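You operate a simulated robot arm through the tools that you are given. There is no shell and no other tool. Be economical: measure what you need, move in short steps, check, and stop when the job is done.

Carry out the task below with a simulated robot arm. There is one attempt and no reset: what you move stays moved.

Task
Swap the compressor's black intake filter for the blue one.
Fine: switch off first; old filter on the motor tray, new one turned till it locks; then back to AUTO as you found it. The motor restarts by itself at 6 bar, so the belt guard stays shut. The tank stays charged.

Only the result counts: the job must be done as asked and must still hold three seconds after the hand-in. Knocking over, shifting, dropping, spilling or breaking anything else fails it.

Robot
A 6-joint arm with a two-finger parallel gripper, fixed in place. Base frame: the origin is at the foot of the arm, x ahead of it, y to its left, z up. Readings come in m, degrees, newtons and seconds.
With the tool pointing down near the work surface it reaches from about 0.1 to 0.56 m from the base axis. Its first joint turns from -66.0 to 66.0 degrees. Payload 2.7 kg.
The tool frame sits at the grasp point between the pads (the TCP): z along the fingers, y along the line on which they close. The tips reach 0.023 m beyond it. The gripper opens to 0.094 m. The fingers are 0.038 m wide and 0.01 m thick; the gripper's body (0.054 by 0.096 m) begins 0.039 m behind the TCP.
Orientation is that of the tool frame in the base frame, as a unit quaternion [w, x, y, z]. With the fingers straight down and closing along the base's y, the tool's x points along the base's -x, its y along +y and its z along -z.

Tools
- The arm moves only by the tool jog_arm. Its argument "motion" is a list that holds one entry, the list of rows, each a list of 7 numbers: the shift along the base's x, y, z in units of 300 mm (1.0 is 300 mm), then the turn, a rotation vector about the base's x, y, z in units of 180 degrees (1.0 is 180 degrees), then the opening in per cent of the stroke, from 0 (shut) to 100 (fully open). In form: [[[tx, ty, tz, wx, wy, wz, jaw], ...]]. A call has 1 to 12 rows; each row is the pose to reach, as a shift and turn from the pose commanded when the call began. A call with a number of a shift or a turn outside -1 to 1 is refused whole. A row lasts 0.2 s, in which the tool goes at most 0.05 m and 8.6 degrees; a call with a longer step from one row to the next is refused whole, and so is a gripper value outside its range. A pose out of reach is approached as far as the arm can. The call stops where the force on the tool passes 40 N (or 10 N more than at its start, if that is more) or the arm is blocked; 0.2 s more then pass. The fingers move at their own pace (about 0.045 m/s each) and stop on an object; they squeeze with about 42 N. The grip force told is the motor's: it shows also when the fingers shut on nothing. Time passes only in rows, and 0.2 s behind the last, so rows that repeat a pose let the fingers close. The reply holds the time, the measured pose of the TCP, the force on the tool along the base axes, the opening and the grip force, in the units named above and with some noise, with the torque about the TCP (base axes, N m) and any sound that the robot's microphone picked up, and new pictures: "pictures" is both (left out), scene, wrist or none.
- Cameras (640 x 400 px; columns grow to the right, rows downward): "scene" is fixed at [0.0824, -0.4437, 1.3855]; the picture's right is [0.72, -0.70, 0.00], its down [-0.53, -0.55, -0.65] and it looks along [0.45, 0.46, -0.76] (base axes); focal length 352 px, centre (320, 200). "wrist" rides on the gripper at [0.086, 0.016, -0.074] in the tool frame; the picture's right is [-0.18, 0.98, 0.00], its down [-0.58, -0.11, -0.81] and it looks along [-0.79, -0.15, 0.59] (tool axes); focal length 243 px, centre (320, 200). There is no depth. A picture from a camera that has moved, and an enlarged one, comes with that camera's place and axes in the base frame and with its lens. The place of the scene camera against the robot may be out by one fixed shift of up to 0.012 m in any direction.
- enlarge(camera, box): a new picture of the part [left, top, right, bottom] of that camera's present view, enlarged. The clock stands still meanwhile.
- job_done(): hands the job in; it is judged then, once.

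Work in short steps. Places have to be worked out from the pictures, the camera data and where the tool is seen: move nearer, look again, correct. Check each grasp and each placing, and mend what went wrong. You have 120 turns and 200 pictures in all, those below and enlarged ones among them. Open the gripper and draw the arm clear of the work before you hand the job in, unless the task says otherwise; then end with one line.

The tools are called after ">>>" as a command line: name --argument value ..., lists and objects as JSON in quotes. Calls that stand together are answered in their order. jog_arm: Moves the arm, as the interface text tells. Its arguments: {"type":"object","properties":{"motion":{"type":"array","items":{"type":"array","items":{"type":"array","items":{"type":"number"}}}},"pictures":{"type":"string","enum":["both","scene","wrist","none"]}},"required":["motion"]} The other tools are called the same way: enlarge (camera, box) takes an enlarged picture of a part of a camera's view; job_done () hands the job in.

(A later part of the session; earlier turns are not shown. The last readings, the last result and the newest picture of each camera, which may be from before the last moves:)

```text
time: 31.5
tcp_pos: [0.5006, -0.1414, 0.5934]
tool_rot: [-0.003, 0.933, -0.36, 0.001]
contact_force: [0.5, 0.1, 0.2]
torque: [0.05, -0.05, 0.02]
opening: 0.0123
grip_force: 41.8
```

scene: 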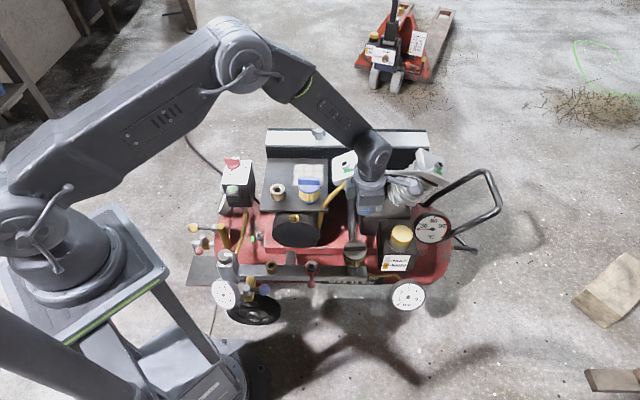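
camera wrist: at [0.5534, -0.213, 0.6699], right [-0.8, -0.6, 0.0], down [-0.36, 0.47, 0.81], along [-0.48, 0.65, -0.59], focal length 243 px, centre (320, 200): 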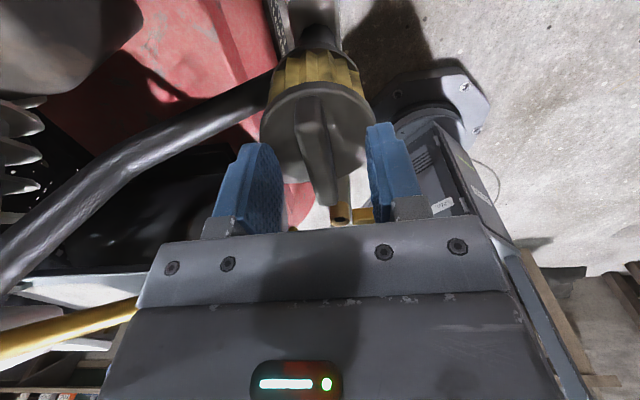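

No resistance over a few mm. I lift a bit more, slowly.

>>> jog_arm --motion '[[[0, 0, 0.007, 0, 0, 0, 0], [0, 0, 0.014, 0, 0, 0, 0], [0, 0, 0.021, 0, 0, 0, 0], [0, 0, 0.028, 0, 0, 0, 0]]]' --pictures "wrist"

>>> enlarge --camera "scene" --box '[335, 230, 375, 275]'

```text
time: 32.5
tcp_pos: [0.5016, -0.1415, 0.6025]
tool_rot: [-0.003, 0.933, -0.361, 0.001]
contact_force: [0.5, -0.8, -0.9]
torque: [0.04, 0.03, 0.02]
opening: 0.012
grip_force: 41.8
camera wrist: at [0.5548, -0.2121, 0.6778], right [-0.8, -0.6, 0.0], down [-0.36, 0.47, 0.81], along [-0.48, 0.65, -0.59], focal length 243 px, centre (320, 200)
```

wrist: 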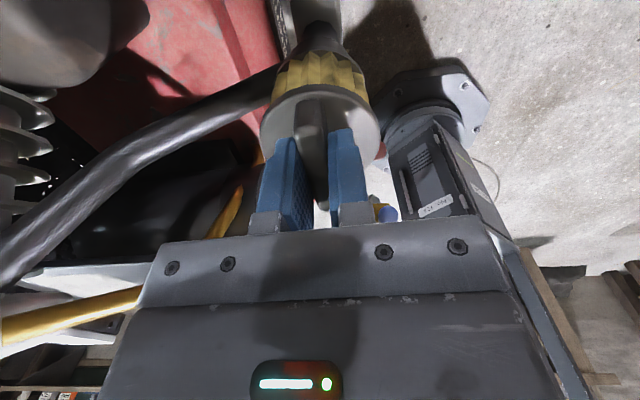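

```text
8.89 times, centred on (355, 252) of scene
camera zoom: at [0.0824, -0.4437, 1.3855], right [0.72, -0.7, 0.0], down [-0.53, -0.55, -0.65], along [0.45, 0.46, -0.76], focal length 3130 px, centre (9, -267)
```

zoom: 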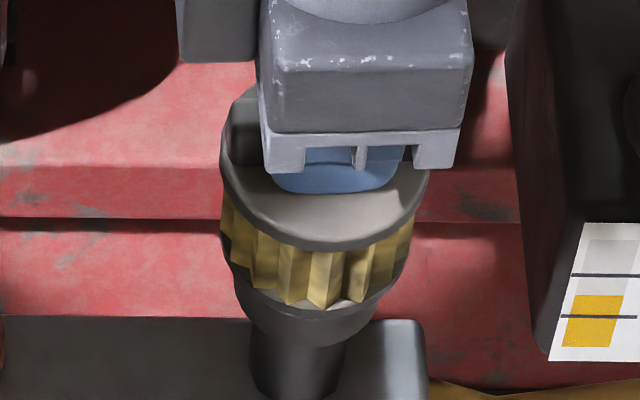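

The filter has come up ~10 mm with the tool. I keep lifting slowly and watch the force.

>>> jog_arm --motion '[[[0, 0, 0.01, 0, 0, 0, 0], [0, 0, 0.02, 0, 0, 0, 0], [0, 0, 0.03, 0, 0, 0, 0], [0, 0, 0.04, 0, 0, 0, 0], [0, 0, 0.05, 0, 0, 0, 0]]]' --pictures "none"

>>> enlarge --camera "scene" --box '[335, 220, 375, 275]'

```text
time: 33.7
tcp_pos: [0.5001, -0.142, 0.6163]
tool_rot: [-0.002, 0.933, -0.36, 0.001]
contact_force: [-0.1, 0.5, -0.5]
torque: [0.03, 0.01, 0.02]
opening: 0.0122
grip_force: 41.6
```

```text
7.27 times, centred on (355, 248) of scene
camera zoom: at [0.0824, -0.4437, 1.3855], right [0.72, -0.7, 0.0], down [-0.53, -0.55, -0.65], along [0.45, 0.46, -0.76], focal length 2561 px, centre (66, -146)
```

zoom: 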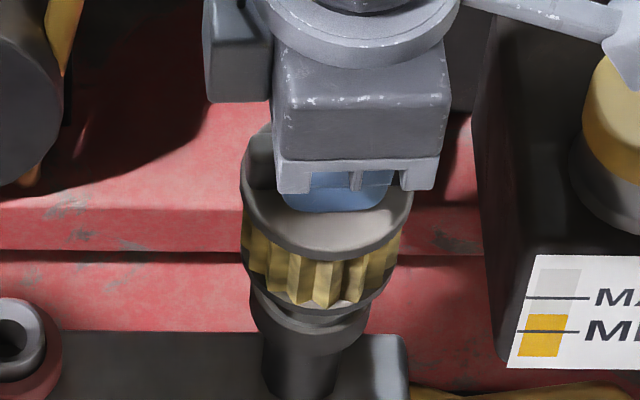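

It is coming out cleanly. I continue slowly up another 50 mm.

>>> jog_arm --motion '[[[0, 0, 0.012, 0, 0, 0, 0], [0, 0, 0.025, 0, 0, 0, 0], [0, 0, 0.04, 0, 0, 0, 0], [0, 0, 0.06, 0, 0, 0, 0], [0, 0, 0.08, 0, 0, 0, 0], [0, 0, 0.1, 0, 0, 0, 0], [0, 0, 0.12, 0, 0, 0, 0], [0, 0, 0.14, 0, 0, 0, 0], [0, 0, 0.16, 0, 0, 0, 0]]]' --pictures "wrist"

>>> enlarge --camera "scene" --box '[315, 190, 395, 270]'

```text
time: 35.7
tcp_pos: [0.5017, -0.1424, 0.6665]
tool_rot: [-0.002, 0.933, -0.361, 0.001]
contact_force: [-1.0, -0.2, -0.8]
torque: [0.0, -0.02, 0.01]
opening: 0.0121
grip_force: 41.9
camera wrist: at [0.5548, -0.2129, 0.7412], right [-0.8, -0.6, 0.0], down [-0.36, 0.47, 0.81], along [-0.48, 0.65, -0.59], focal length 243 px, centre (320, 200)
```

wrist: 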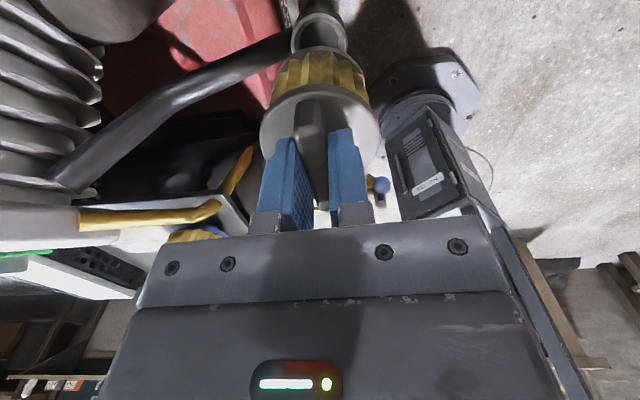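

```text
5.00 times, centred on (355, 230) of scene
camera zoom: at [0.0824, -0.4437, 1.3855], right [0.72, -0.7, 0.0], down [-0.53, -0.55, -0.65], along [0.45, 0.46, -0.76], focal length 1760 px, centre (145, 50)
```

zoom: 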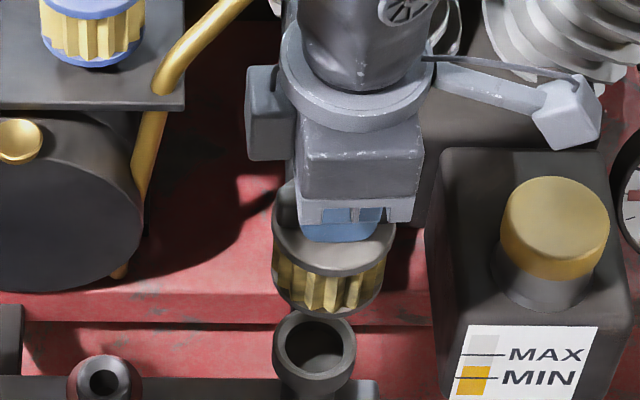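

The old filter is out and firmly held. The tray surface is at z≈0.60; I aim for a free spot at about (0.52, 0.18), lifting high first and travelling above the blue filter.

>>> jog_arm --motion '[[[0, 0, 0.04, 0, 0, 0, 0], [0, 0, 0.1, 0, 0, 0, 0], [0, 0, 0.17, 0, 0, 0, 0], [0, 0, 0.25, 0, 0, 0, 0], [0, 0, 0.33, 0, 0, 0, 0], [0, 0, 0.4, 0, 0, 0, 0], [0, 0, 0.43, 0, 0, 0, 0]]]' --pictures "none"

>>> jog_arm --motion '[[[0, 0.04, 0, 0, 0, 0, 0], [0.01, 0.1, 0, 0, 0, 0, 0], [0.02, 0.18, 0, 0, 0, 0, 0], [0.02, 0.27, 0, 0, 0, 0, 0], [0.03, 0.36, 0, 0, 0, 0, 0], [0.03, 0.46, 0, 0, 0, 0, 0], [0.04, 0.56, 0, 0, 0, 0, 0], [0.04, 0.66, 0, 0, 0, 0, 0], [0.05, 0.76, 0, 0, 0, 0, 0], [0.05, 0.86, 0, 0, 0, 0, 0], [0.06, 0.94, 0, 0, 0, 0, 0], [0.06, 0.98, 0, 0, 0, 0, 0]]]' --pictures "both"

```text
time: 37.3
tcp_pos: [0.4999, -0.1425, 0.7958]
tool_rot: [-0.002, 0.933, -0.361, 0.0]
contact_force: [0.5, 0.3, -0.4]
torque: [0.03, -0.01, -0.01]
opening: 0.0121
grip_force: 42.5
```

```text
time: 39.9
tcp_pos: [0.5183, 0.1518, 0.7951]
tool_rot: [-0.002, 0.932, -0.362, 0.001]
contact_force: [0.8, -0.6, -0.6]
torque: [0.02, -0.04, -0.02]
opening: 0.0123
grip_force: 42.2
camera wrist: at [0.5714, 0.0811, 0.8691], right [-0.8, -0.6, 0.0], down [-0.36, 0.47, 0.81], along [-0.48, 0.65, -0.59], focal length 243 px, centre (320, 200)
```

scene: 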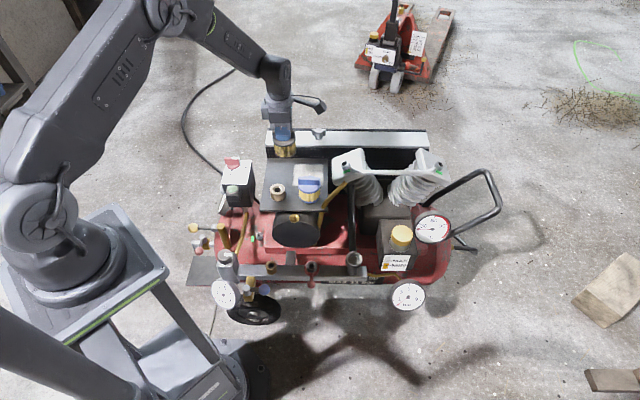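
wrist: 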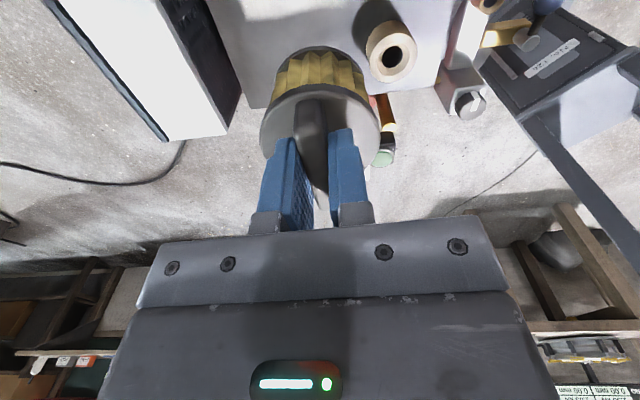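

The tray's left edge and the ring are as computed; (0.522, 0.178) is clear of both. I move over it and descend to just above contact.

>>> jog_arm --motion '[[[0.005, 0.04, 0, 0, 0, 0, 0], [0.013, 0.09, -0.04, 0, 0, 0, 0], [0.013, 0.09, -0.1, 0, 0, 0, 0], [0.013, 0.09, -0.17, 0, 0, 0, 0], [0.013, 0.09, -0.24, 0, 0, 0, 0], [0.013, 0.09, -0.3, 0, 0, 0, 0], [0.013, 0.09, -0.35, 0, 0, 0, 0]]]' --pictures "wrist"

>>> enlarge --camera "scene" --box '[240, 120, 352, 220]'

```text
time: 41.5
tcp_pos: [0.5233, 0.1799, 0.6939]
tool_rot: [-0.003, 0.933, -0.361, 0.002]
contact_force: [-5.2, -0.9, 19.1]
torque: [0.12, 0.62, 0.03]
opening: 0.0123
grip_force: 42.1
camera wrist: at [0.5767, 0.1092, 0.7677], right [-0.8, -0.6, -0.01], down [-0.36, 0.47, 0.81], along [-0.48, 0.65, -0.59], focal length 243 px, centre (320, 200)
```

wrist: 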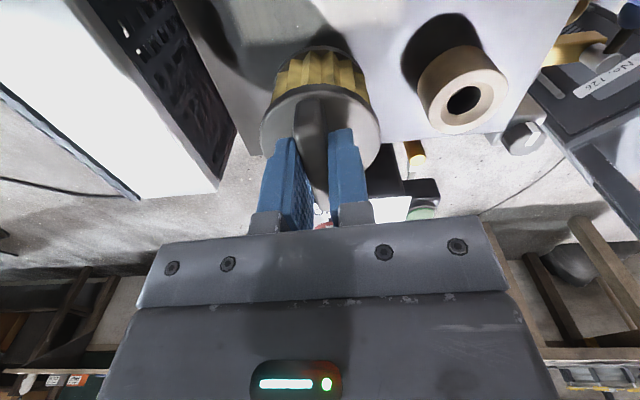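

```text
4.00 times, centred on (296, 170) of scene
camera zoom: at [0.082, -0.4438, 1.3855], right [0.72, -0.7, 0.0], down [-0.53, -0.55, -0.65], along [0.45, 0.46, -0.76], focal length 1408 px, centre (416, 320)
```

zoom: 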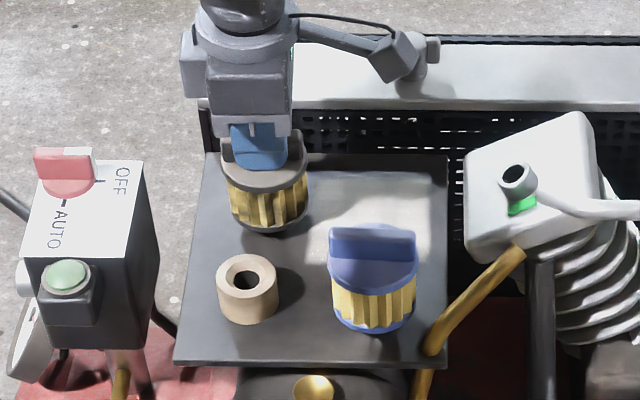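

Contact: 19 N upward through the filter's foot, so it stands on the tray. I relax the force by 2 mm and check.

>>> jog_arm --motion '[[[0, 0, 0.004, 0, 0, 0, 0], [0, 0, 0.008, 0, 0, 0, 0], [0, 0, 0.008, 0, 0, 0, 0]]]' --pictures "none"

>>> enlarge --camera "scene" --box '[256, 135, 312, 185]'

```text
time: 42.3
tcp_pos: [0.521, 0.1791, 0.6927]
tool_rot: [-0.002, 0.933, -0.361, 0.001]
contact_force: [3.0, -0.2, 6.4]
torque: [0.03, -0.19, -0.01]
opening: 0.0123
grip_force: 42.7
```

```text
8.00 times, centred on (284, 160) of scene
camera zoom: at [0.0823, -0.4437, 1.3855], right [0.72, -0.7, 0.0], down [-0.53, -0.55, -0.65], along [0.45, 0.46, -0.76], focal length 2817 px, centre (608, 520)
```

zoom: 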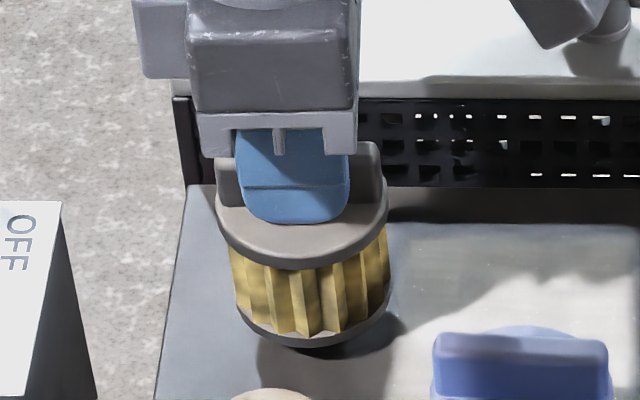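

It stands upright on the tray. I open slowly and look.

>>> jog_arm --motion '[[[0, 0, 0, 0, 0, 0, 16], [0, 0, 0, 0, 0, 0, 22], [0, 0, 0, 0, 0, 0, 30], [0, 0, 0, 0, 0, 0, 40], [0, 0, 0, 0, 0, 0, 40]]]' --pictures "wrist"

>>> enlarge --camera "scene" --box '[256, 135, 312, 185]'

```text
time: 43.5
tcp_pos: [0.5221, 0.1792, 0.6934]
tool_rot: [-0.001, 0.933, -0.361, 0.0]
contact_force: [-0.5, 0.4, 1.8]
torque: [0.01, 0.05, -0.02]
opening: 0.0374
grip_force: 0.0
camera wrist: at [0.5751, 0.1087, 0.7673], right [-0.8, -0.6, 0.0], down [-0.36, 0.47, 0.81], along [-0.48, 0.65, -0.59], focal length 243 px, centre (320, 200)
```

wrist: 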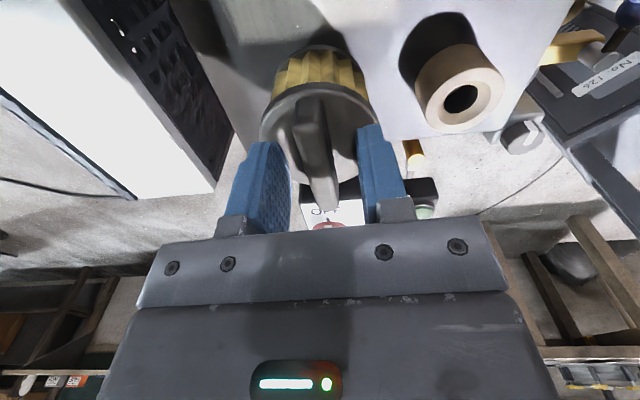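

```text
8.00 times, centred on (284, 160) of scene
camera zoom: at [0.0824, -0.4437, 1.3855], right [0.72, -0.7, 0.0], down [-0.53, -0.55, -0.65], along [0.45, 0.46, -0.76], focal length 2817 px, centre (608, 520)
```

zoom: 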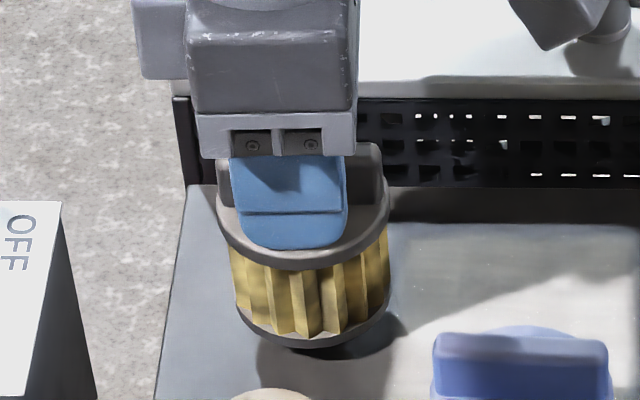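

The old filter stays put. I rise and move above the blue filter with the same tool yaw (its bar runs the same way).

>>> jog_arm --motion '[[[0, 0, 0.06, 0, 0, 0, 45], [0, 0, 0.15, 0, 0, 0, 60], [0, 0, 0.25, 0, 0, 0, 60], [0, 0, 0.32, 0, 0, 0, 60], [0, -0.12, 0.32, 0, 0, 0, 60], [0, -0.24, 0.32, 0, 0, 0, 60], [0, -0.36, 0.32, 0, 0, 0, 60], [0, -0.43, 0.32, 0, 0, 0, 60], [0, -0.43, 0.32, 0, 0, 0, 60]]]' --pictures "both"

>>> enlarge --camera "wrist" --box '[240, 0, 400, 100]'

>>> enlarge --camera "scene" --box '[256, 135, 352, 215]'

```text
time: 45.5
tcp_pos: [0.5234, 0.05, 0.7904]
tool_rot: [-0.002, 0.933, -0.361, 0.001]
contact_force: [-0.5, -0.7, 0.6]
torque: [0.02, 0.01, 0.01]
opening: 0.0565
grip_force: 0.0
camera wrist: at [0.5766, -0.02, 0.864], right [-0.8, -0.6, 0.0], down [-0.36, 0.47, 0.81], along [-0.48, 0.65, -0.59], focal length 243 px, centre (320, 200)
```

scene: 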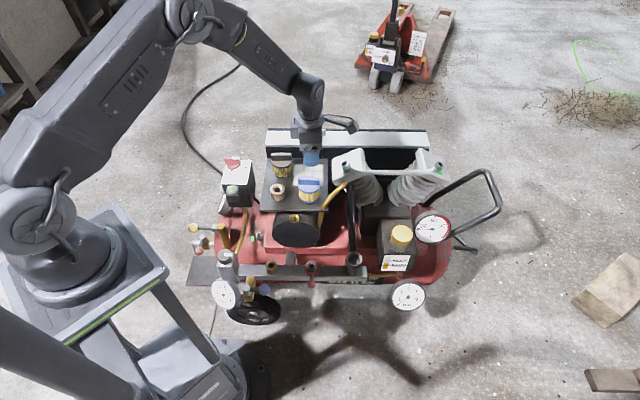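
wrist: 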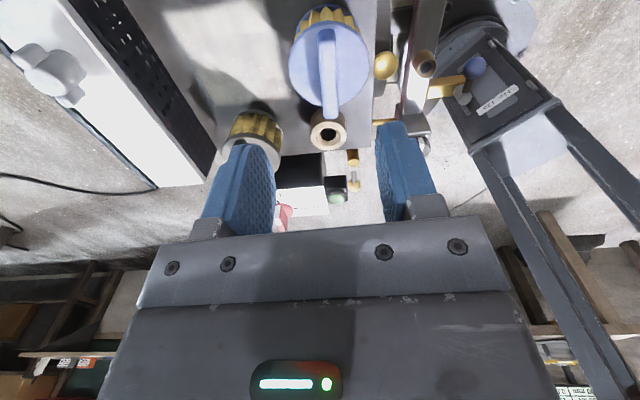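

```text
4.00 times, centred on (320, 50) of wrist
camera zoom: at [0.5766, -0.02, 0.864], right [-0.8, -0.6, 0.0], down [-0.36, 0.47, 0.81], along [-0.48, 0.65, -0.59], focal length 970 px, centre (320, 800)
```

zoom: 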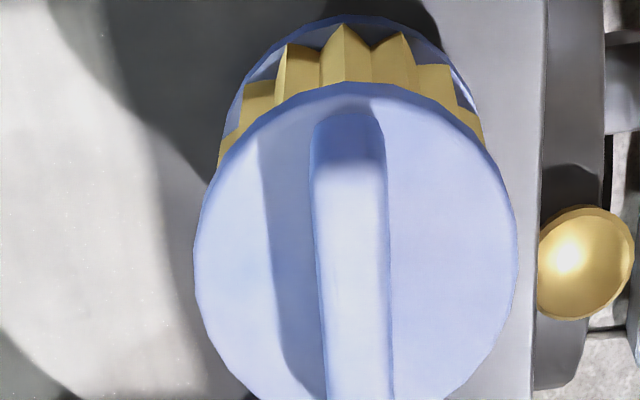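

```text
5.00 times, centred on (304, 175) of scene
camera zoom: at [0.0824, -0.4437, 1.3855], right [0.72, -0.7, 0.0], down [-0.53, -0.55, -0.65], along [0.45, 0.46, -0.76], focal length 1760 px, centre (400, 325)
```

zoom: 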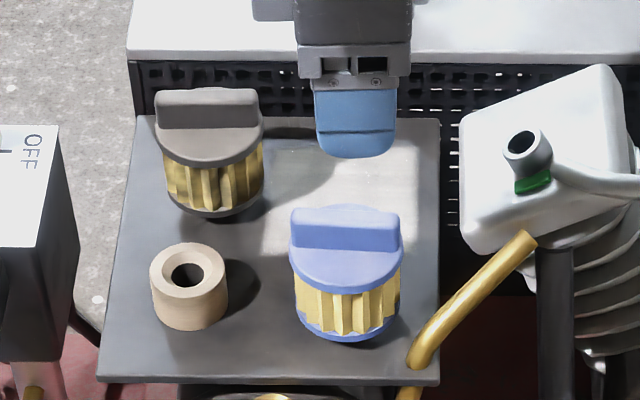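

The old filter stands on the tray. The blue cap centre is (0.5205, 0.046), bar about 5° off the tool; I align and descend to 0.705.

>>> jog_arm --motion '[[[-0.01, -0.012, -0.06, 0, 0, -0.012, 50], [-0.01, -0.012, -0.12, 0, 0, -0.025, 50], [-0.01, -0.012, -0.18, 0, 0, -0.025, 50], [-0.01, -0.012, -0.24, 0, 0, -0.025, 50], [-0.01, -0.012, -0.285, 0, 0, -0.025, 50]]]' --pictures "wrist"

>>> enlarge --camera "scene" --box '[280, 135, 344, 215]'

```text
time: 46.7
tcp_pos: [0.52, 0.0458, 0.7022]
tool_rot: [-0.003, 0.918, -0.396, 0.001]
contact_force: [-0.3, 0.1, -0.2]
torque: [0.0, 0.01, 0.0]
opening: 0.0469
grip_force: 0.0
camera wrist: at [0.567, -0.0286, 0.777], right [-0.84, -0.54, 0.0], down [-0.32, 0.5, 0.81], along [-0.43, 0.68, -0.59], focal length 243 px, centre (320, 200)
```

wrist: 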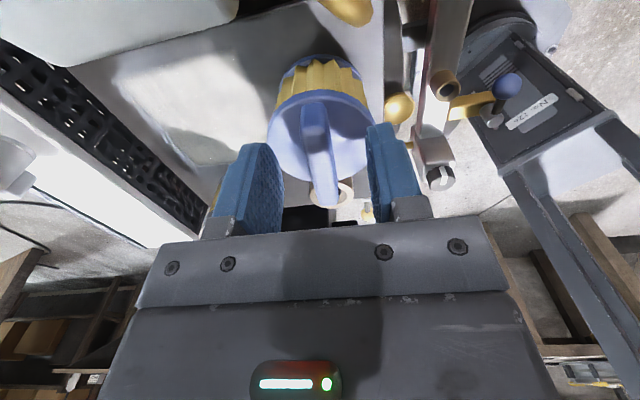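

```text
5.00 times, centred on (312, 175) of scene
camera zoom: at [0.0824, -0.4437, 1.3855], right [0.72, -0.7, 0.0], down [-0.53, -0.55, -0.65], along [0.45, 0.46, -0.76], focal length 1760 px, centre (360, 325)
```

zoom: 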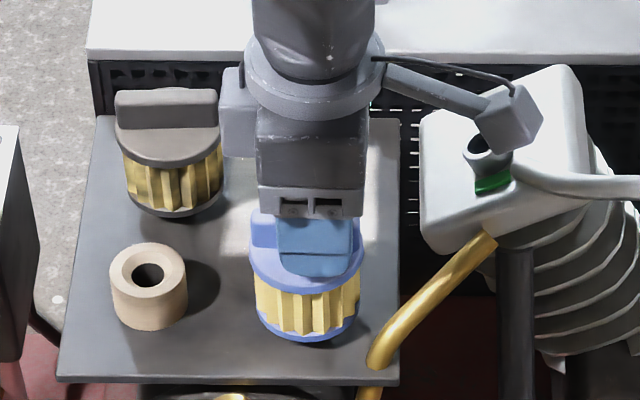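

Well centred. I descend gently until near the cap.

>>> jog_arm --motion '[[[0, 0, -0.012, 0, 0, 0, 50], [0, 0, -0.02, 0, 0, 0, 50], [0, 0, -0.027, 0, 0, 0, 50], [0, 0, -0.033, 0, 0, 0, 50]]]' --pictures "none"

```text
time: 47.7
tcp_pos: [0.5191, 0.0465, 0.6946]
tool_rot: [-0.003, 0.918, -0.397, 0.001]
contact_force: [-0.2, 0.2, 0.4]
torque: [0.03, -0.01, -0.02]
opening: 0.0471
grip_force: 0.1
```

No contact yet; 2 mm lower, then close.

>>> jog_arm --motion '[[[0, 0, -0.004, 0, 0, 0, 50], [0, 0, -0.007, 0, 0, 0, 50]]]' --pictures "none"

>>> jog_arm --motion '[[[0, 0, 0, 0, 0, 0, 40], [0, 0, 0, 0, 0, 0, 30], [0, 0, 0, 0, 0, 0, 20], [0, 0, 0, 0, 0, 0, 10], [0, 0, 0, 0, 0, 0, 0], [0, 0, 0, 0, 0, 0, 0], [0, 0, 0, 0, 0, 0, 0]]]' --pictures "wrist"

```text
time: 48.3
tcp_pos: [0.5202, 0.0469, 0.6924]
tool_rot: [-0.003, 0.917, -0.398, 0.001]
contact_force: [-4.6, -0.6, 13.5]
torque: [-0.1, 0.39, -0.01]
opening: 0.0478
grip_force: 0.8
```

```text
time: 49.9
tcp_pos: [0.5208, 0.0468, 0.692]
tool_rot: [-0.002, 0.918, -0.397, 0.001]
contact_force: [4.4, 4.8, 19.5]
torque: [0.45, -0.2, -0.05]
opening: 0.0122
grip_force: 42.2
camera wrist: at [0.5682, -0.0277, 0.7675], right [-0.84, -0.54, -0.01], down [-0.32, 0.5, 0.81], along [-0.43, 0.68, -0.59], focal length 243 px, centre (320, 200)
```

wrist: 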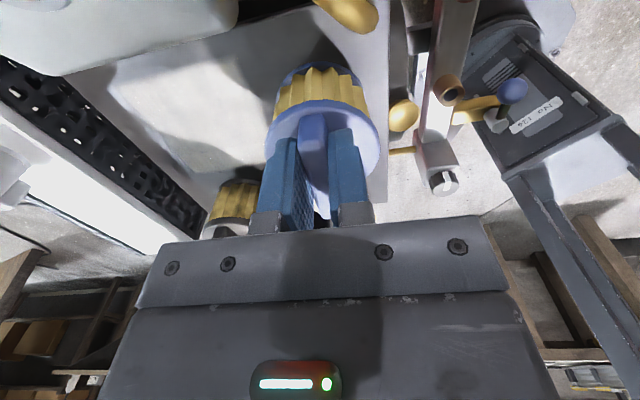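

The blue filter is gripped (12.2 mm). I lift it slowly.

>>> jog_arm --motion '[[[0, 0, 0.01, 0, 0, 0, 0], [0, 0, 0.03, 0, 0, 0, 0], [0, 0, 0.06, 0, 0, 0, 0], [0, 0, 0.1, 0, 0, 0, 0], [0, 0, 0.16, 0, 0, 0, 0], [0, 0, 0.22, 0, 0, 0, 0], [0, 0, 0.28, 0, 0, 0, 0], [0, 0, 0.34, 0, 0, 0, 0]]]' --pictures "wrist"

>>> enlarge --camera "scene" --box '[256, 115, 384, 215]'

```text
time: 51.7
tcp_pos: [0.5199, 0.0467, 0.7924]
tool_rot: [-0.001, 0.918, -0.397, 0.001]
contact_force: [-0.4, 0.6, -0.6]
torque: [0.0, -0.01, 0.02]
opening: 0.0121
grip_force: 42.1
camera wrist: at [0.5682, -0.0274, 0.8668], right [-0.84, -0.54, 0.0], down [-0.32, 0.5, 0.81], along [-0.43, 0.68, -0.59], focal length 243 px, centre (320, 200)
```

wrist: 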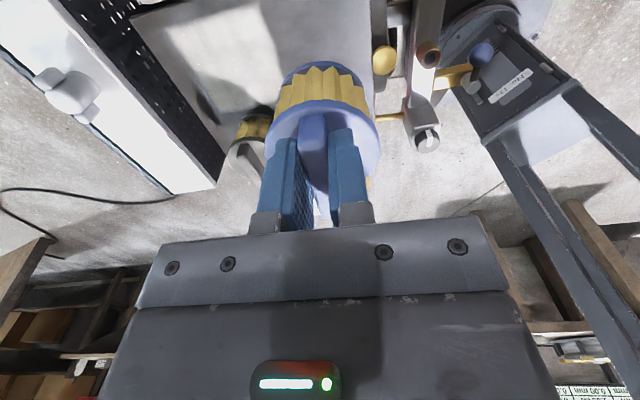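

```text
4.00 times, centred on (320, 165) of scene
camera zoom: at [0.0824, -0.4437, 1.3855], right [0.72, -0.7, 0.0], down [-0.53, -0.55, -0.65], along [0.45, 0.46, -0.76], focal length 1408 px, centre (320, 340)
```

zoom: 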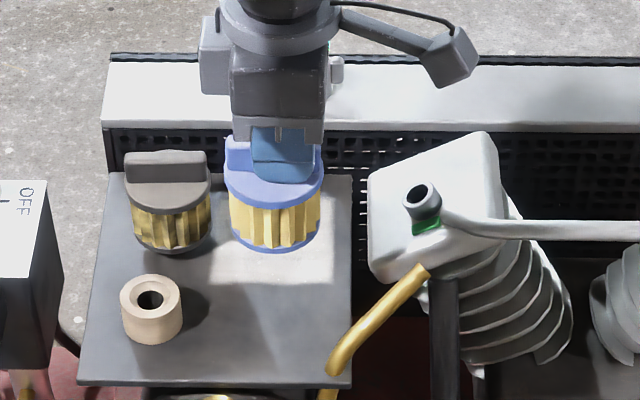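

Held well. I zoom the wrist view to measure the blue cap's centre in the hand and the stub's look.

>>> enlarge --camera "wrist" --box '[240, 50, 400, 210]'

>>> enlarge --camera "scene" --box '[335, 235, 375, 275]'

```text
2.50 times, centred on (320, 130) of wrist
camera zoom: at [0.5682, -0.0274, 0.8668], right [-0.84, -0.54, 0.0], down [-0.32, 0.5, 0.81], along [-0.43, 0.68, -0.59], focal length 606 px, centre (320, 375)
```

zoom: 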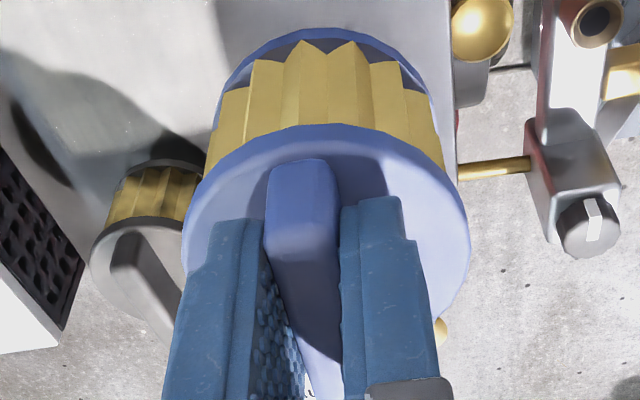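

```text
10.00 times, centred on (355, 255) of scene
camera zoom: at [0.0824, -0.4437, 1.3855], right [0.72, -0.7, 0.0], down [-0.53, -0.55, -0.65], along [0.45, 0.46, -0.76], focal length 3521 px, centre (-30, -350)
```

zoom: 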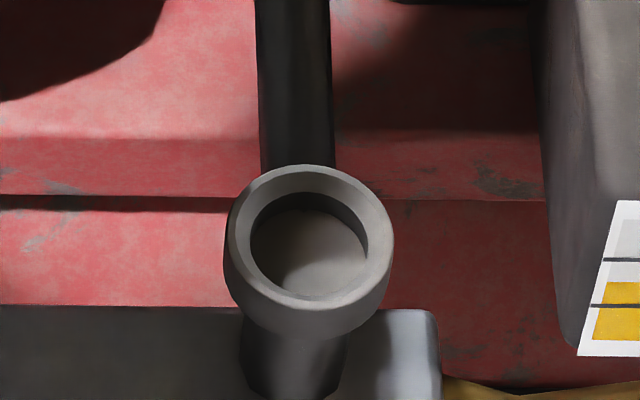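

The blue cap is centred in the hand (within ~1 mm). The stub is a plain socket. I carry the filter above it, restoring yaw 138°.

>>> jog_arm --motion '[[[-0.005, -0.04, 0, 0, 0, 0.004, 0], [-0.012, -0.11, 0, 0, 0, 0.008, 0], [-0.02, -0.2, 0, 0, 0, 0.012, 0], [-0.03, -0.3, 0, 0, 0, 0.016, 0], [-0.04, -0.4, 0, 0, 0, 0.02, 0], [-0.05, -0.5, 0, 0, 0, 0.025, 0], [-0.06, -0.58, 0, 0, 0, 0.025, 0], [-0.065, -0.633, 0, 0, 0, 0.025, 0], [-0.065, -0.633, -0.08, 0, 0, 0.025, 0], [-0.065, -0.633, -0.16, 0, 0, 0.025, 0], [-0.065, -0.633, -0.22, 0, 0, 0.025, 0]]]' --pictures "wrist"

>>> enlarge --camera "scene" --box '[315, 190, 395, 270]'

>>> enlarge --camera "wrist" --box '[260, 0, 380, 100]'

```text
time: 54.1
tcp_pos: [0.5005, -0.1433, 0.7267]
tool_rot: [-0.002, 0.933, -0.361, 0.001]
contact_force: [-0.4, 0.0, -0.2]
torque: [0.01, -0.02, -0.01]
opening: 0.0122
grip_force: 42.2
camera wrist: at [0.5545, -0.2143, 0.8023], right [-0.8, -0.6, -0.01], down [-0.36, 0.47, 0.81], along [-0.48, 0.65, -0.59], focal length 243 px, centre (320, 200)
```

wrist: 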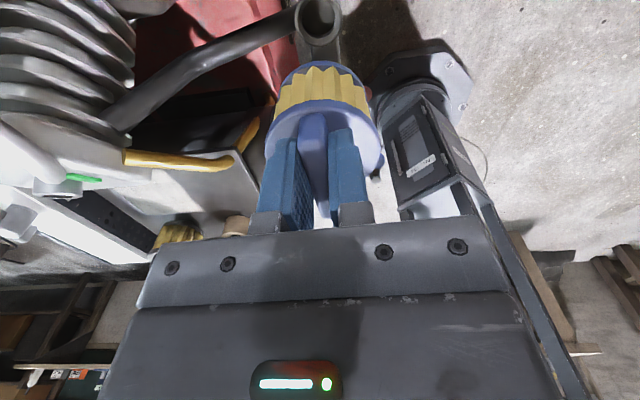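

```text
5.00 times, centred on (355, 230) of scene
camera zoom: at [0.0824, -0.4437, 1.3855], right [0.72, -0.7, 0.0], down [-0.53, -0.55, -0.65], along [0.45, 0.46, -0.76], focal length 1760 px, centre (145, 50)
```

zoom: 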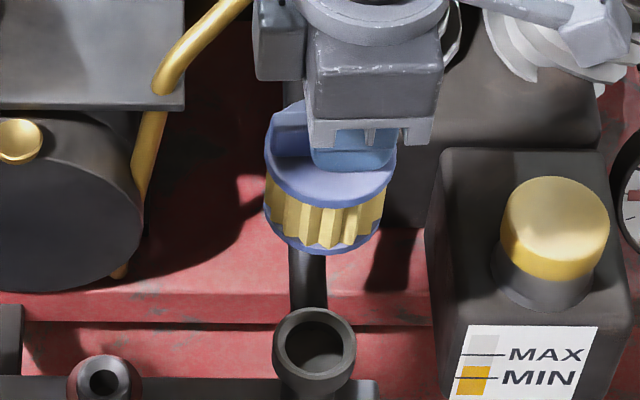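

```text
4.00 times, centred on (320, 50) of wrist
camera zoom: at [0.5545, -0.2143, 0.8023], right [-0.8, -0.6, -0.01], down [-0.36, 0.47, 0.81], along [-0.48, 0.65, -0.59], focal length 970 px, centre (320, 800)
```

zoom: 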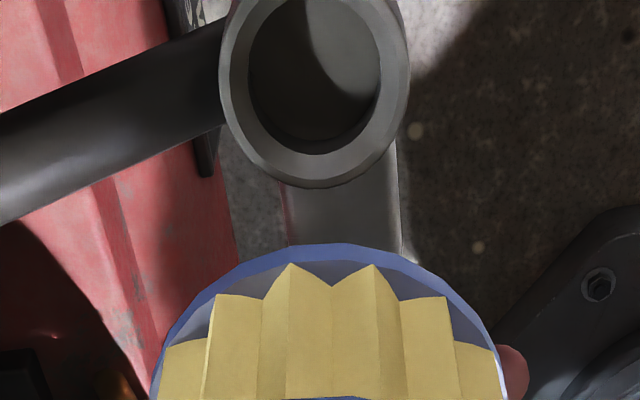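

Aligned over the socket to ~2 mm. I shift 1 mm and descend, slowing near the rim.

>>> jog_arm --motion '[[[0.001, 0.004, -0.06, 0, 0, 0, 0], [0.001, 0.004, -0.13, 0, 0, 0, 0], [0.001, 0.004, -0.2, 0, 0, 0, 0], [0.001, 0.004, -0.26, 0, 0, 0, 0], [0.001, 0.004, -0.3, 0, 0, 0, 0]]]' --pictures "none"

>>> enlarge --camera "scene" --box '[325, 210, 385, 270]'

>>> enlarge --camera "wrist" --box '[260, 0, 380, 100]'

```text
time: 55.3
tcp_pos: [0.5, -0.1443, 0.6379]
tool_rot: [-0.003, 0.933, -0.361, 0.001]
contact_force: [-0.9, -0.4, -0.4]
torque: [-0.01, -0.01, -0.03]
opening: 0.0122
grip_force: 42.1
```

```text
6.67 times, centred on (355, 240) of scene
camera zoom: at [0.0824, -0.4437, 1.3855], right [0.72, -0.7, 0.0], down [-0.53, -0.55, -0.65], along [0.45, 0.46, -0.76], focal length 2347 px, centre (87, -67)
```

zoom: 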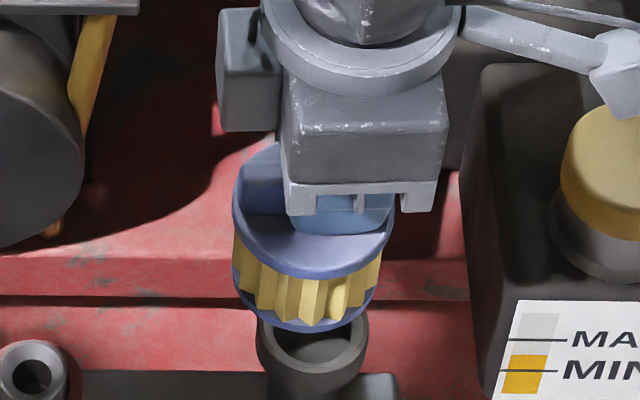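

```text
4.00 times, centred on (320, 50) of wrist
camera zoom: at [0.5539, -0.2136, 0.712], right [-0.8, -0.6, 0.0], down [-0.36, 0.47, 0.81], along [-0.48, 0.65, -0.59], focal length 970 px, centre (320, 800)
```

zoom: 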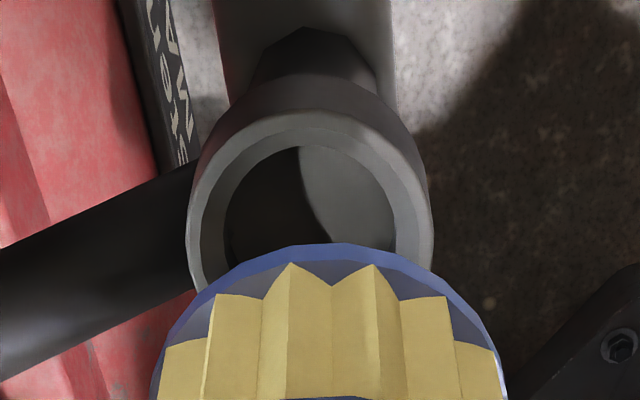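

The rim centre sits ~2 mm to the side of the filter axis (tool -y). I correct by (+1.4, +1.6) mm and descend slowly.

>>> jog_arm --motion '[[[0.005, 0.0055, 0, 0, 0, 0, 0], [0.005, 0.0055, -0.02, 0, 0, 0, 0], [0.005, 0.0055, -0.04, 0, 0, 0, 0], [0.005, 0.0055, -0.055, 0, 0, 0, 0], [0.005, 0.0055, -0.07, 0, 0, 0, 0]]]' --pictures "none"

>>> enlarge --camera "scene" --box '[325, 210, 385, 270]'

>>> enlarge --camera "wrist" --box '[260, 0, 380, 100]'

```text
time: 56.5
tcp_pos: [0.5021, -0.141, 0.6155]
tool_rot: [-0.002, 0.933, -0.361, 0.002]
contact_force: [0.0, 0.2, -1.3]
torque: [0.01, -0.03, -0.04]
opening: 0.0123
grip_force: 42.2
```

```text
6.67 times, centred on (355, 240) of scene
camera zoom: at [0.0824, -0.4437, 1.3855], right [0.72, -0.7, 0.0], down [-0.53, -0.55, -0.65], along [0.45, 0.46, -0.76], focal length 2347 px, centre (87, -67)
```

zoom: 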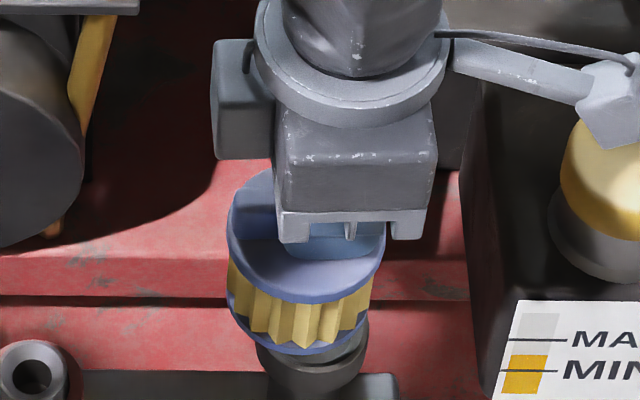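

```text
4.00 times, centred on (320, 50) of wrist
camera zoom: at [0.5549, -0.2112, 0.6904], right [-0.8, -0.6, 0.0], down [-0.36, 0.47, 0.81], along [-0.48, 0.65, -0.59], focal length 970 px, centre (320, 800)
```

zoom: 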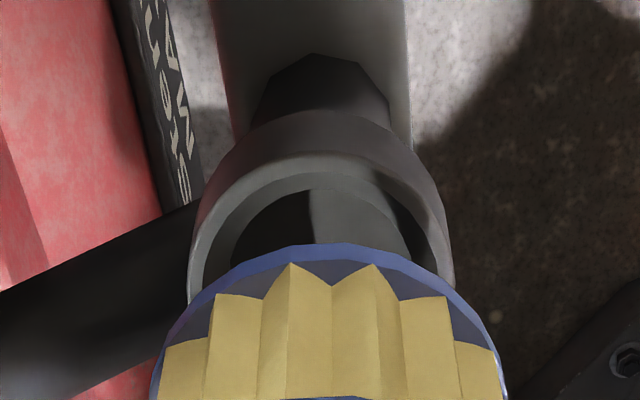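

Comparing with the black filter at the same height, the blue one sits ~7 mm off along its bar in the scene view (gripped off-centre). I raise 10 mm, shift the tool along the bar by 7 mm and look again.

>>> jog_arm --motion '[[[0, 0, 0.02, 0, 0, 0, 0], [0, 0, 0.04, 0, 0, 0, 0], [0.009, -0.008, 0.04, 0, 0, 0, 0], [0.0175, -0.0155, 0.04, 0, 0, 0, 0], [0.0175, -0.0155, 0.04, 0, 0, 0, 0]]]' --pictures "none"

>>> enlarge --camera "scene" --box '[325, 210, 385, 270]'

>>> enlarge --camera "wrist" --box '[240, 0, 400, 160]'

```text
time: 57.7
tcp_pos: [0.5069, -0.1455, 0.6275]
tool_rot: [-0.002, 0.933, -0.361, 0.001]
contact_force: [0.1, 0.0, -1.3]
torque: [0.01, 0.0, 0.01]
opening: 0.0123
grip_force: 42.2
```

```text
6.67 times, centred on (355, 240) of scene
camera zoom: at [0.0824, -0.4437, 1.3855], right [0.72, -0.7, 0.0], down [-0.53, -0.55, -0.65], along [0.45, 0.46, -0.76], focal length 2347 px, centre (87, -67)
```

zoom: 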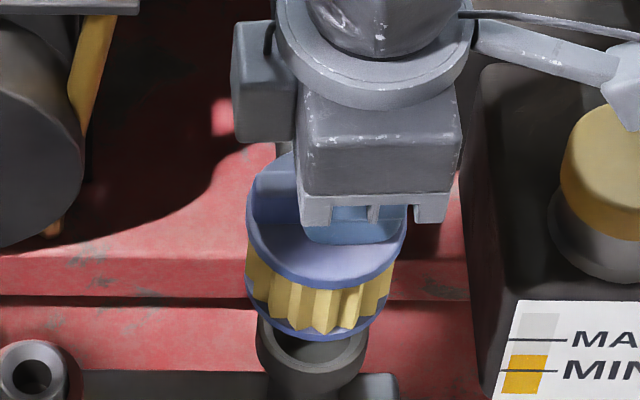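

```text
2.50 times, centred on (320, 80) of wrist
camera zoom: at [0.5597, -0.2163, 0.7018], right [-0.8, -0.6, 0.0], down [-0.36, 0.47, 0.81], along [-0.48, 0.65, -0.59], focal length 606 px, centre (320, 500)
```

zoom: 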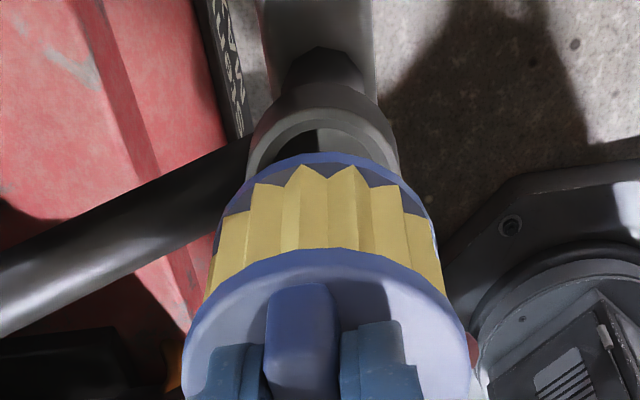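

Both views now show the filter concentric with the socket. I descend slowly.

>>> jog_arm --motion '[[[0, 0, -0.015, 0, 0, 0, 0], [0, 0, -0.03, 0, 0, 0, 0], [0, 0, -0.045, 0, 0, 0, 0], [0, 0, -0.06, 0, 0, 0, 0]]]' --pictures "none"

>>> jog_arm --motion '[[[0, 0, -0.01, 0, 0, 0, 0], [0, 0, -0.02, 0, 0, 0, 0], [0, 0, -0.03, 0, 0, 0, 0]]]' --pictures "none"

>>> enlarge --camera "scene" --box '[325, 210, 385, 270]'

```text
time: 58.7
tcp_pos: [0.5072, -0.1466, 0.6104]
tool_rot: [-0.002, 0.932, -0.361, 0.001]
contact_force: [0.5, -0.2, -0.6]
torque: [0.0, -0.02, 0.03]
opening: 0.0123
grip_force: 42.2
```

```text
time: 59.5
tcp_pos: [0.5066, -0.1462, 0.5994]
tool_rot: [-0.003, 0.933, -0.361, 0.001]
contact_force: [-0.1, 0.0, -1.0]
torque: [-0.01, 0.0, 0.03]
opening: 0.0125
grip_force: 42.0
```

```text
6.67 times, centred on (355, 240) of scene
camera zoom: at [0.0824, -0.4437, 1.3855], right [0.72, -0.7, 0.0], down [-0.53, -0.55, -0.65], along [0.45, 0.46, -0.76], focal length 2347 px, centre (87, -67)
```

zoom: 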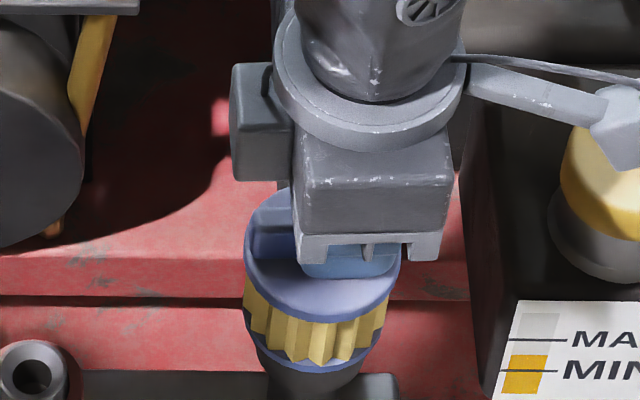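

It slides in without contact. I continue to the seat at about 0.591.

>>> jog_arm --motion '[[[0, 0, -0.01, 0, 0, 0, 0], [0, 0, -0.018, 0, 0, 0, 0], [0, 0, -0.025, 0, 0, 0, 0], [0, 0, -0.032, 0, 0, 0, 0]]]' --pictures "none"

>>> enlarge --camera "scene" --box '[325, 210, 385, 270]'

```text
time: 60.5
tcp_pos: [0.5064, -0.1462, 0.5908]
tool_rot: [-0.003, 0.933, -0.361, 0.001]
contact_force: [1.3, 0.3, -0.9]
torque: [-0.03, 0.03, -0.01]
opening: 0.0122
grip_force: 41.6
```

```text
6.67 times, centred on (355, 240) of scene
camera zoom: at [0.0824, -0.4437, 1.3855], right [0.72, -0.7, 0.0], down [-0.53, -0.55, -0.65], along [0.45, 0.46, -0.76], focal length 2347 px, centre (87, -67)
```

zoom: 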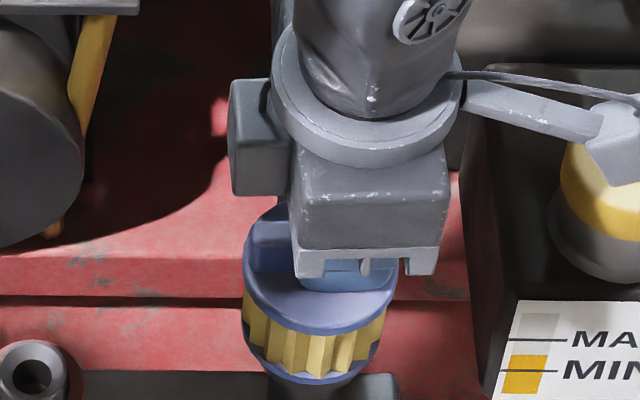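

No seat contact yet; I go on in 1 mm steps.

>>> jog_arm --motion '[[[0, 0, -0.004, 0, 0, 0, 0], [0, 0, -0.008, 0, 0, 0, 0], [0, 0, -0.012, 0, 0, 0, 0]]]' --pictures "none"

```text
time: 61.3
tcp_pos: [0.5086, -0.1463, 0.5905]
tool_rot: [-0.002, 0.933, -0.361, 0.002]
contact_force: [-12.0, 3.7, 36.1]
torque: [0.3, 0.67, -0.03]
opening: 0.0122
grip_force: 42.0
```

Seated with 36 N. I ease 2 mm and turn clockwise, moving the TCP round the filter axis (7 mm off along the bar).

>>> jog_arm --motion '[[[0, 0, 0.006, 0, 0, 0, 0], [-0.0023, -0.0023, 0.006, 0, 0, -0.0426, 0], [-0.0049, -0.0042, 0.006, 0, 0, -0.0852, 0], [-0.0078, -0.0058, 0.006, 0, 0, -0.1278, 0], [-0.0109, -0.007, 0.006, 0, 0, -0.1704, 0]]]' --pictures "wrist"

>>> enlarge --camera "scene" --box '[325, 210, 385, 270]'

```text
time: 62.5
tcp_pos: [0.5039, -0.1468, 0.59]
tool_rot: [-0.002, 0.803, -0.596, 0.003]
contact_force: [3.8, -0.7, 16.2]
torque: [-0.25, -0.11, 0.17]
opening: 0.0123
grip_force: 42.1
camera wrist: at [0.5141, -0.235, 0.6649], right [-0.99, -0.11, -0.01], down [-0.07, 0.59, 0.81], along [-0.08, 0.8, -0.59], focal length 243 px, centre (320, 200)
```

wrist: 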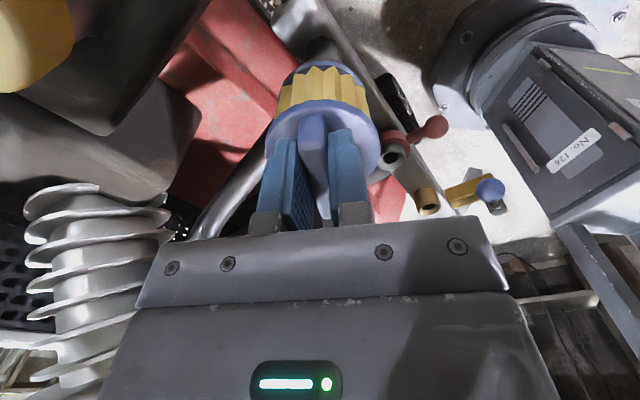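

```text
6.67 times, centred on (355, 240) of scene
camera zoom: at [0.0822, -0.4436, 1.3856], right [0.72, -0.7, 0.0], down [-0.53, -0.55, -0.65], along [0.45, 0.46, -0.76], focal length 2347 px, centre (87, -67)
```

zoom: 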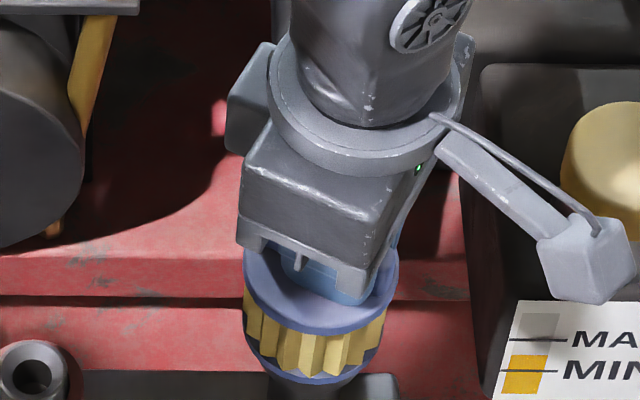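

Turning freely with low side force. I continue.

>>> jog_arm --motion '[[[-0.0031, -0.0007, 0, 0, 0, -0.0426, 0], [-0.0063, -0.001, 0, 0, 0, -0.0852, 0], [-0.0096, -0.0009, 0, 0, 0, -0.1278, 0], [-0.0128, -0.0004, 0, 0, 0, -0.1704, 0], [-0.0159, 0.0006, 0, 0, 0, -0.213, 0]]]' --pictures "none"

>>> jog_arm --motion '[[[-0.003, 0.0013, 0, 0, 0, -0.0426, 0], [-0.0057, 0.0031, 0, 0, 0, -0.085, 0], [-0.0082, 0.0052, 0, 0, 0, -0.128, 0]]]' --pictures "wrist"

>>> enlarge --camera "scene" --box '[325, 210, 385, 270]'

```text
time: 63.7
tcp_pos: [0.4992, -0.1482, 0.5897]
tool_rot: [0.002, -0.563, 0.827, -0.002]
contact_force: [1.7, -2.9, 17.4]
torque: [-0.22, 0.11, 0.24]
opening: 0.0121
grip_force: 42.0
```

```text
time: 64.5
tcp_pos: [0.4966, -0.1463, 0.591]
tool_rot: [0.001, -0.387, 0.922, -0.003]
contact_force: [0.0, -6.1, 20.4]
torque: [-0.33, 0.35, 0.2]
opening: 0.0122
grip_force: 41.9
camera wrist: at [0.4251, -0.1963, 0.6647], right [-0.57, 0.82, -0.01], down [0.48, 0.34, 0.81], along [0.66, 0.46, -0.59], focal length 243 px, centre (320, 200)
```

wrist: 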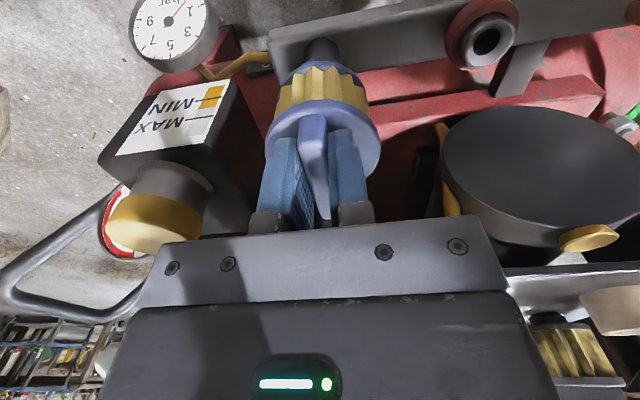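

```text
6.67 times, centred on (355, 240) of scene
camera zoom: at [0.0821, -0.4437, 1.3856], right [0.72, -0.7, 0.0], down [-0.53, -0.55, -0.65], along [0.45, 0.46, -0.76], focal length 2347 px, centre (87, -67)
```

zoom: 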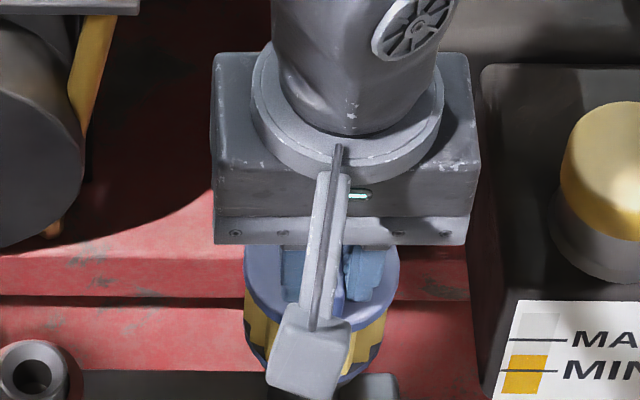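

Turned 92°, equal to the black filter's locked angle, but no stop felt yet (torque 0.2). I turn further to find it.

>>> jog_arm --motion '[[[-0.0016, 0.0017, 0, 0, 0, -0.03, 0], [-0.0029, 0.0034, 0, 0, 0, -0.058, 0], [-0.0042, 0.0055, 0, 0, 0, -0.09, 0]]]' --pictures "none"

```text
time: 65.3
tcp_pos: [0.4955, -0.1442, 0.5901]
tool_rot: [0.0, -0.253, 0.967, -0.002]
contact_force: [-1.5, -4.3, 20.7]
torque: [-0.13, 0.34, 0.17]
opening: 0.0121
grip_force: 41.6
```

Still no stop. I keep turning clockwise along the orbit, watching the torque.

>>> jog_arm --motion '[[[-0.0013, 0.0028, 0, 0, 0, -0.0406, 0], [-0.0023, 0.0056, 0, 0, 0, -0.0795, 0], [-0.0029, 0.0085, 0, 0, 0, -0.1184, 0]]]' --pictures "wrist"

>>> enlarge --camera "scene" --box '[325, 210, 385, 270]'

```text
time: 66.1
tcp_pos: [0.4941, -0.1419, 0.5899]
tool_rot: [0.0, -0.069, 0.998, -0.003]
contact_force: [-3.7, -6.2, 24.2]
torque: [-0.1, 0.38, 0.23]
opening: 0.0122
grip_force: 42.1
camera wrist: at [0.4067, -0.1373, 0.6646], right [0.05, 1.0, -0.01], down [0.59, -0.02, 0.81], along [0.81, -0.04, -0.59], focal length 243 px, centre (320, 200)
```

wrist: 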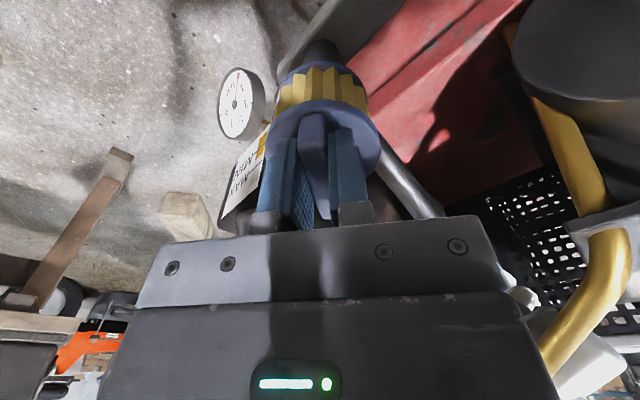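

```text
6.67 times, centred on (355, 240) of scene
camera zoom: at [0.082, -0.4437, 1.3856], right [0.72, -0.7, 0.0], down [-0.53, -0.55, -0.65], along [0.45, 0.46, -0.76], focal length 2347 px, centre (87, -67)
```

zoom: 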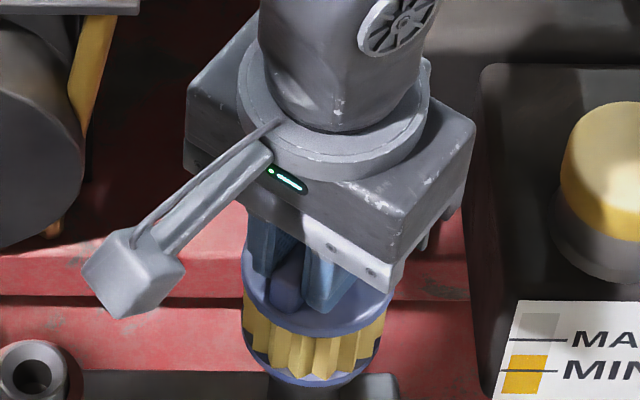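

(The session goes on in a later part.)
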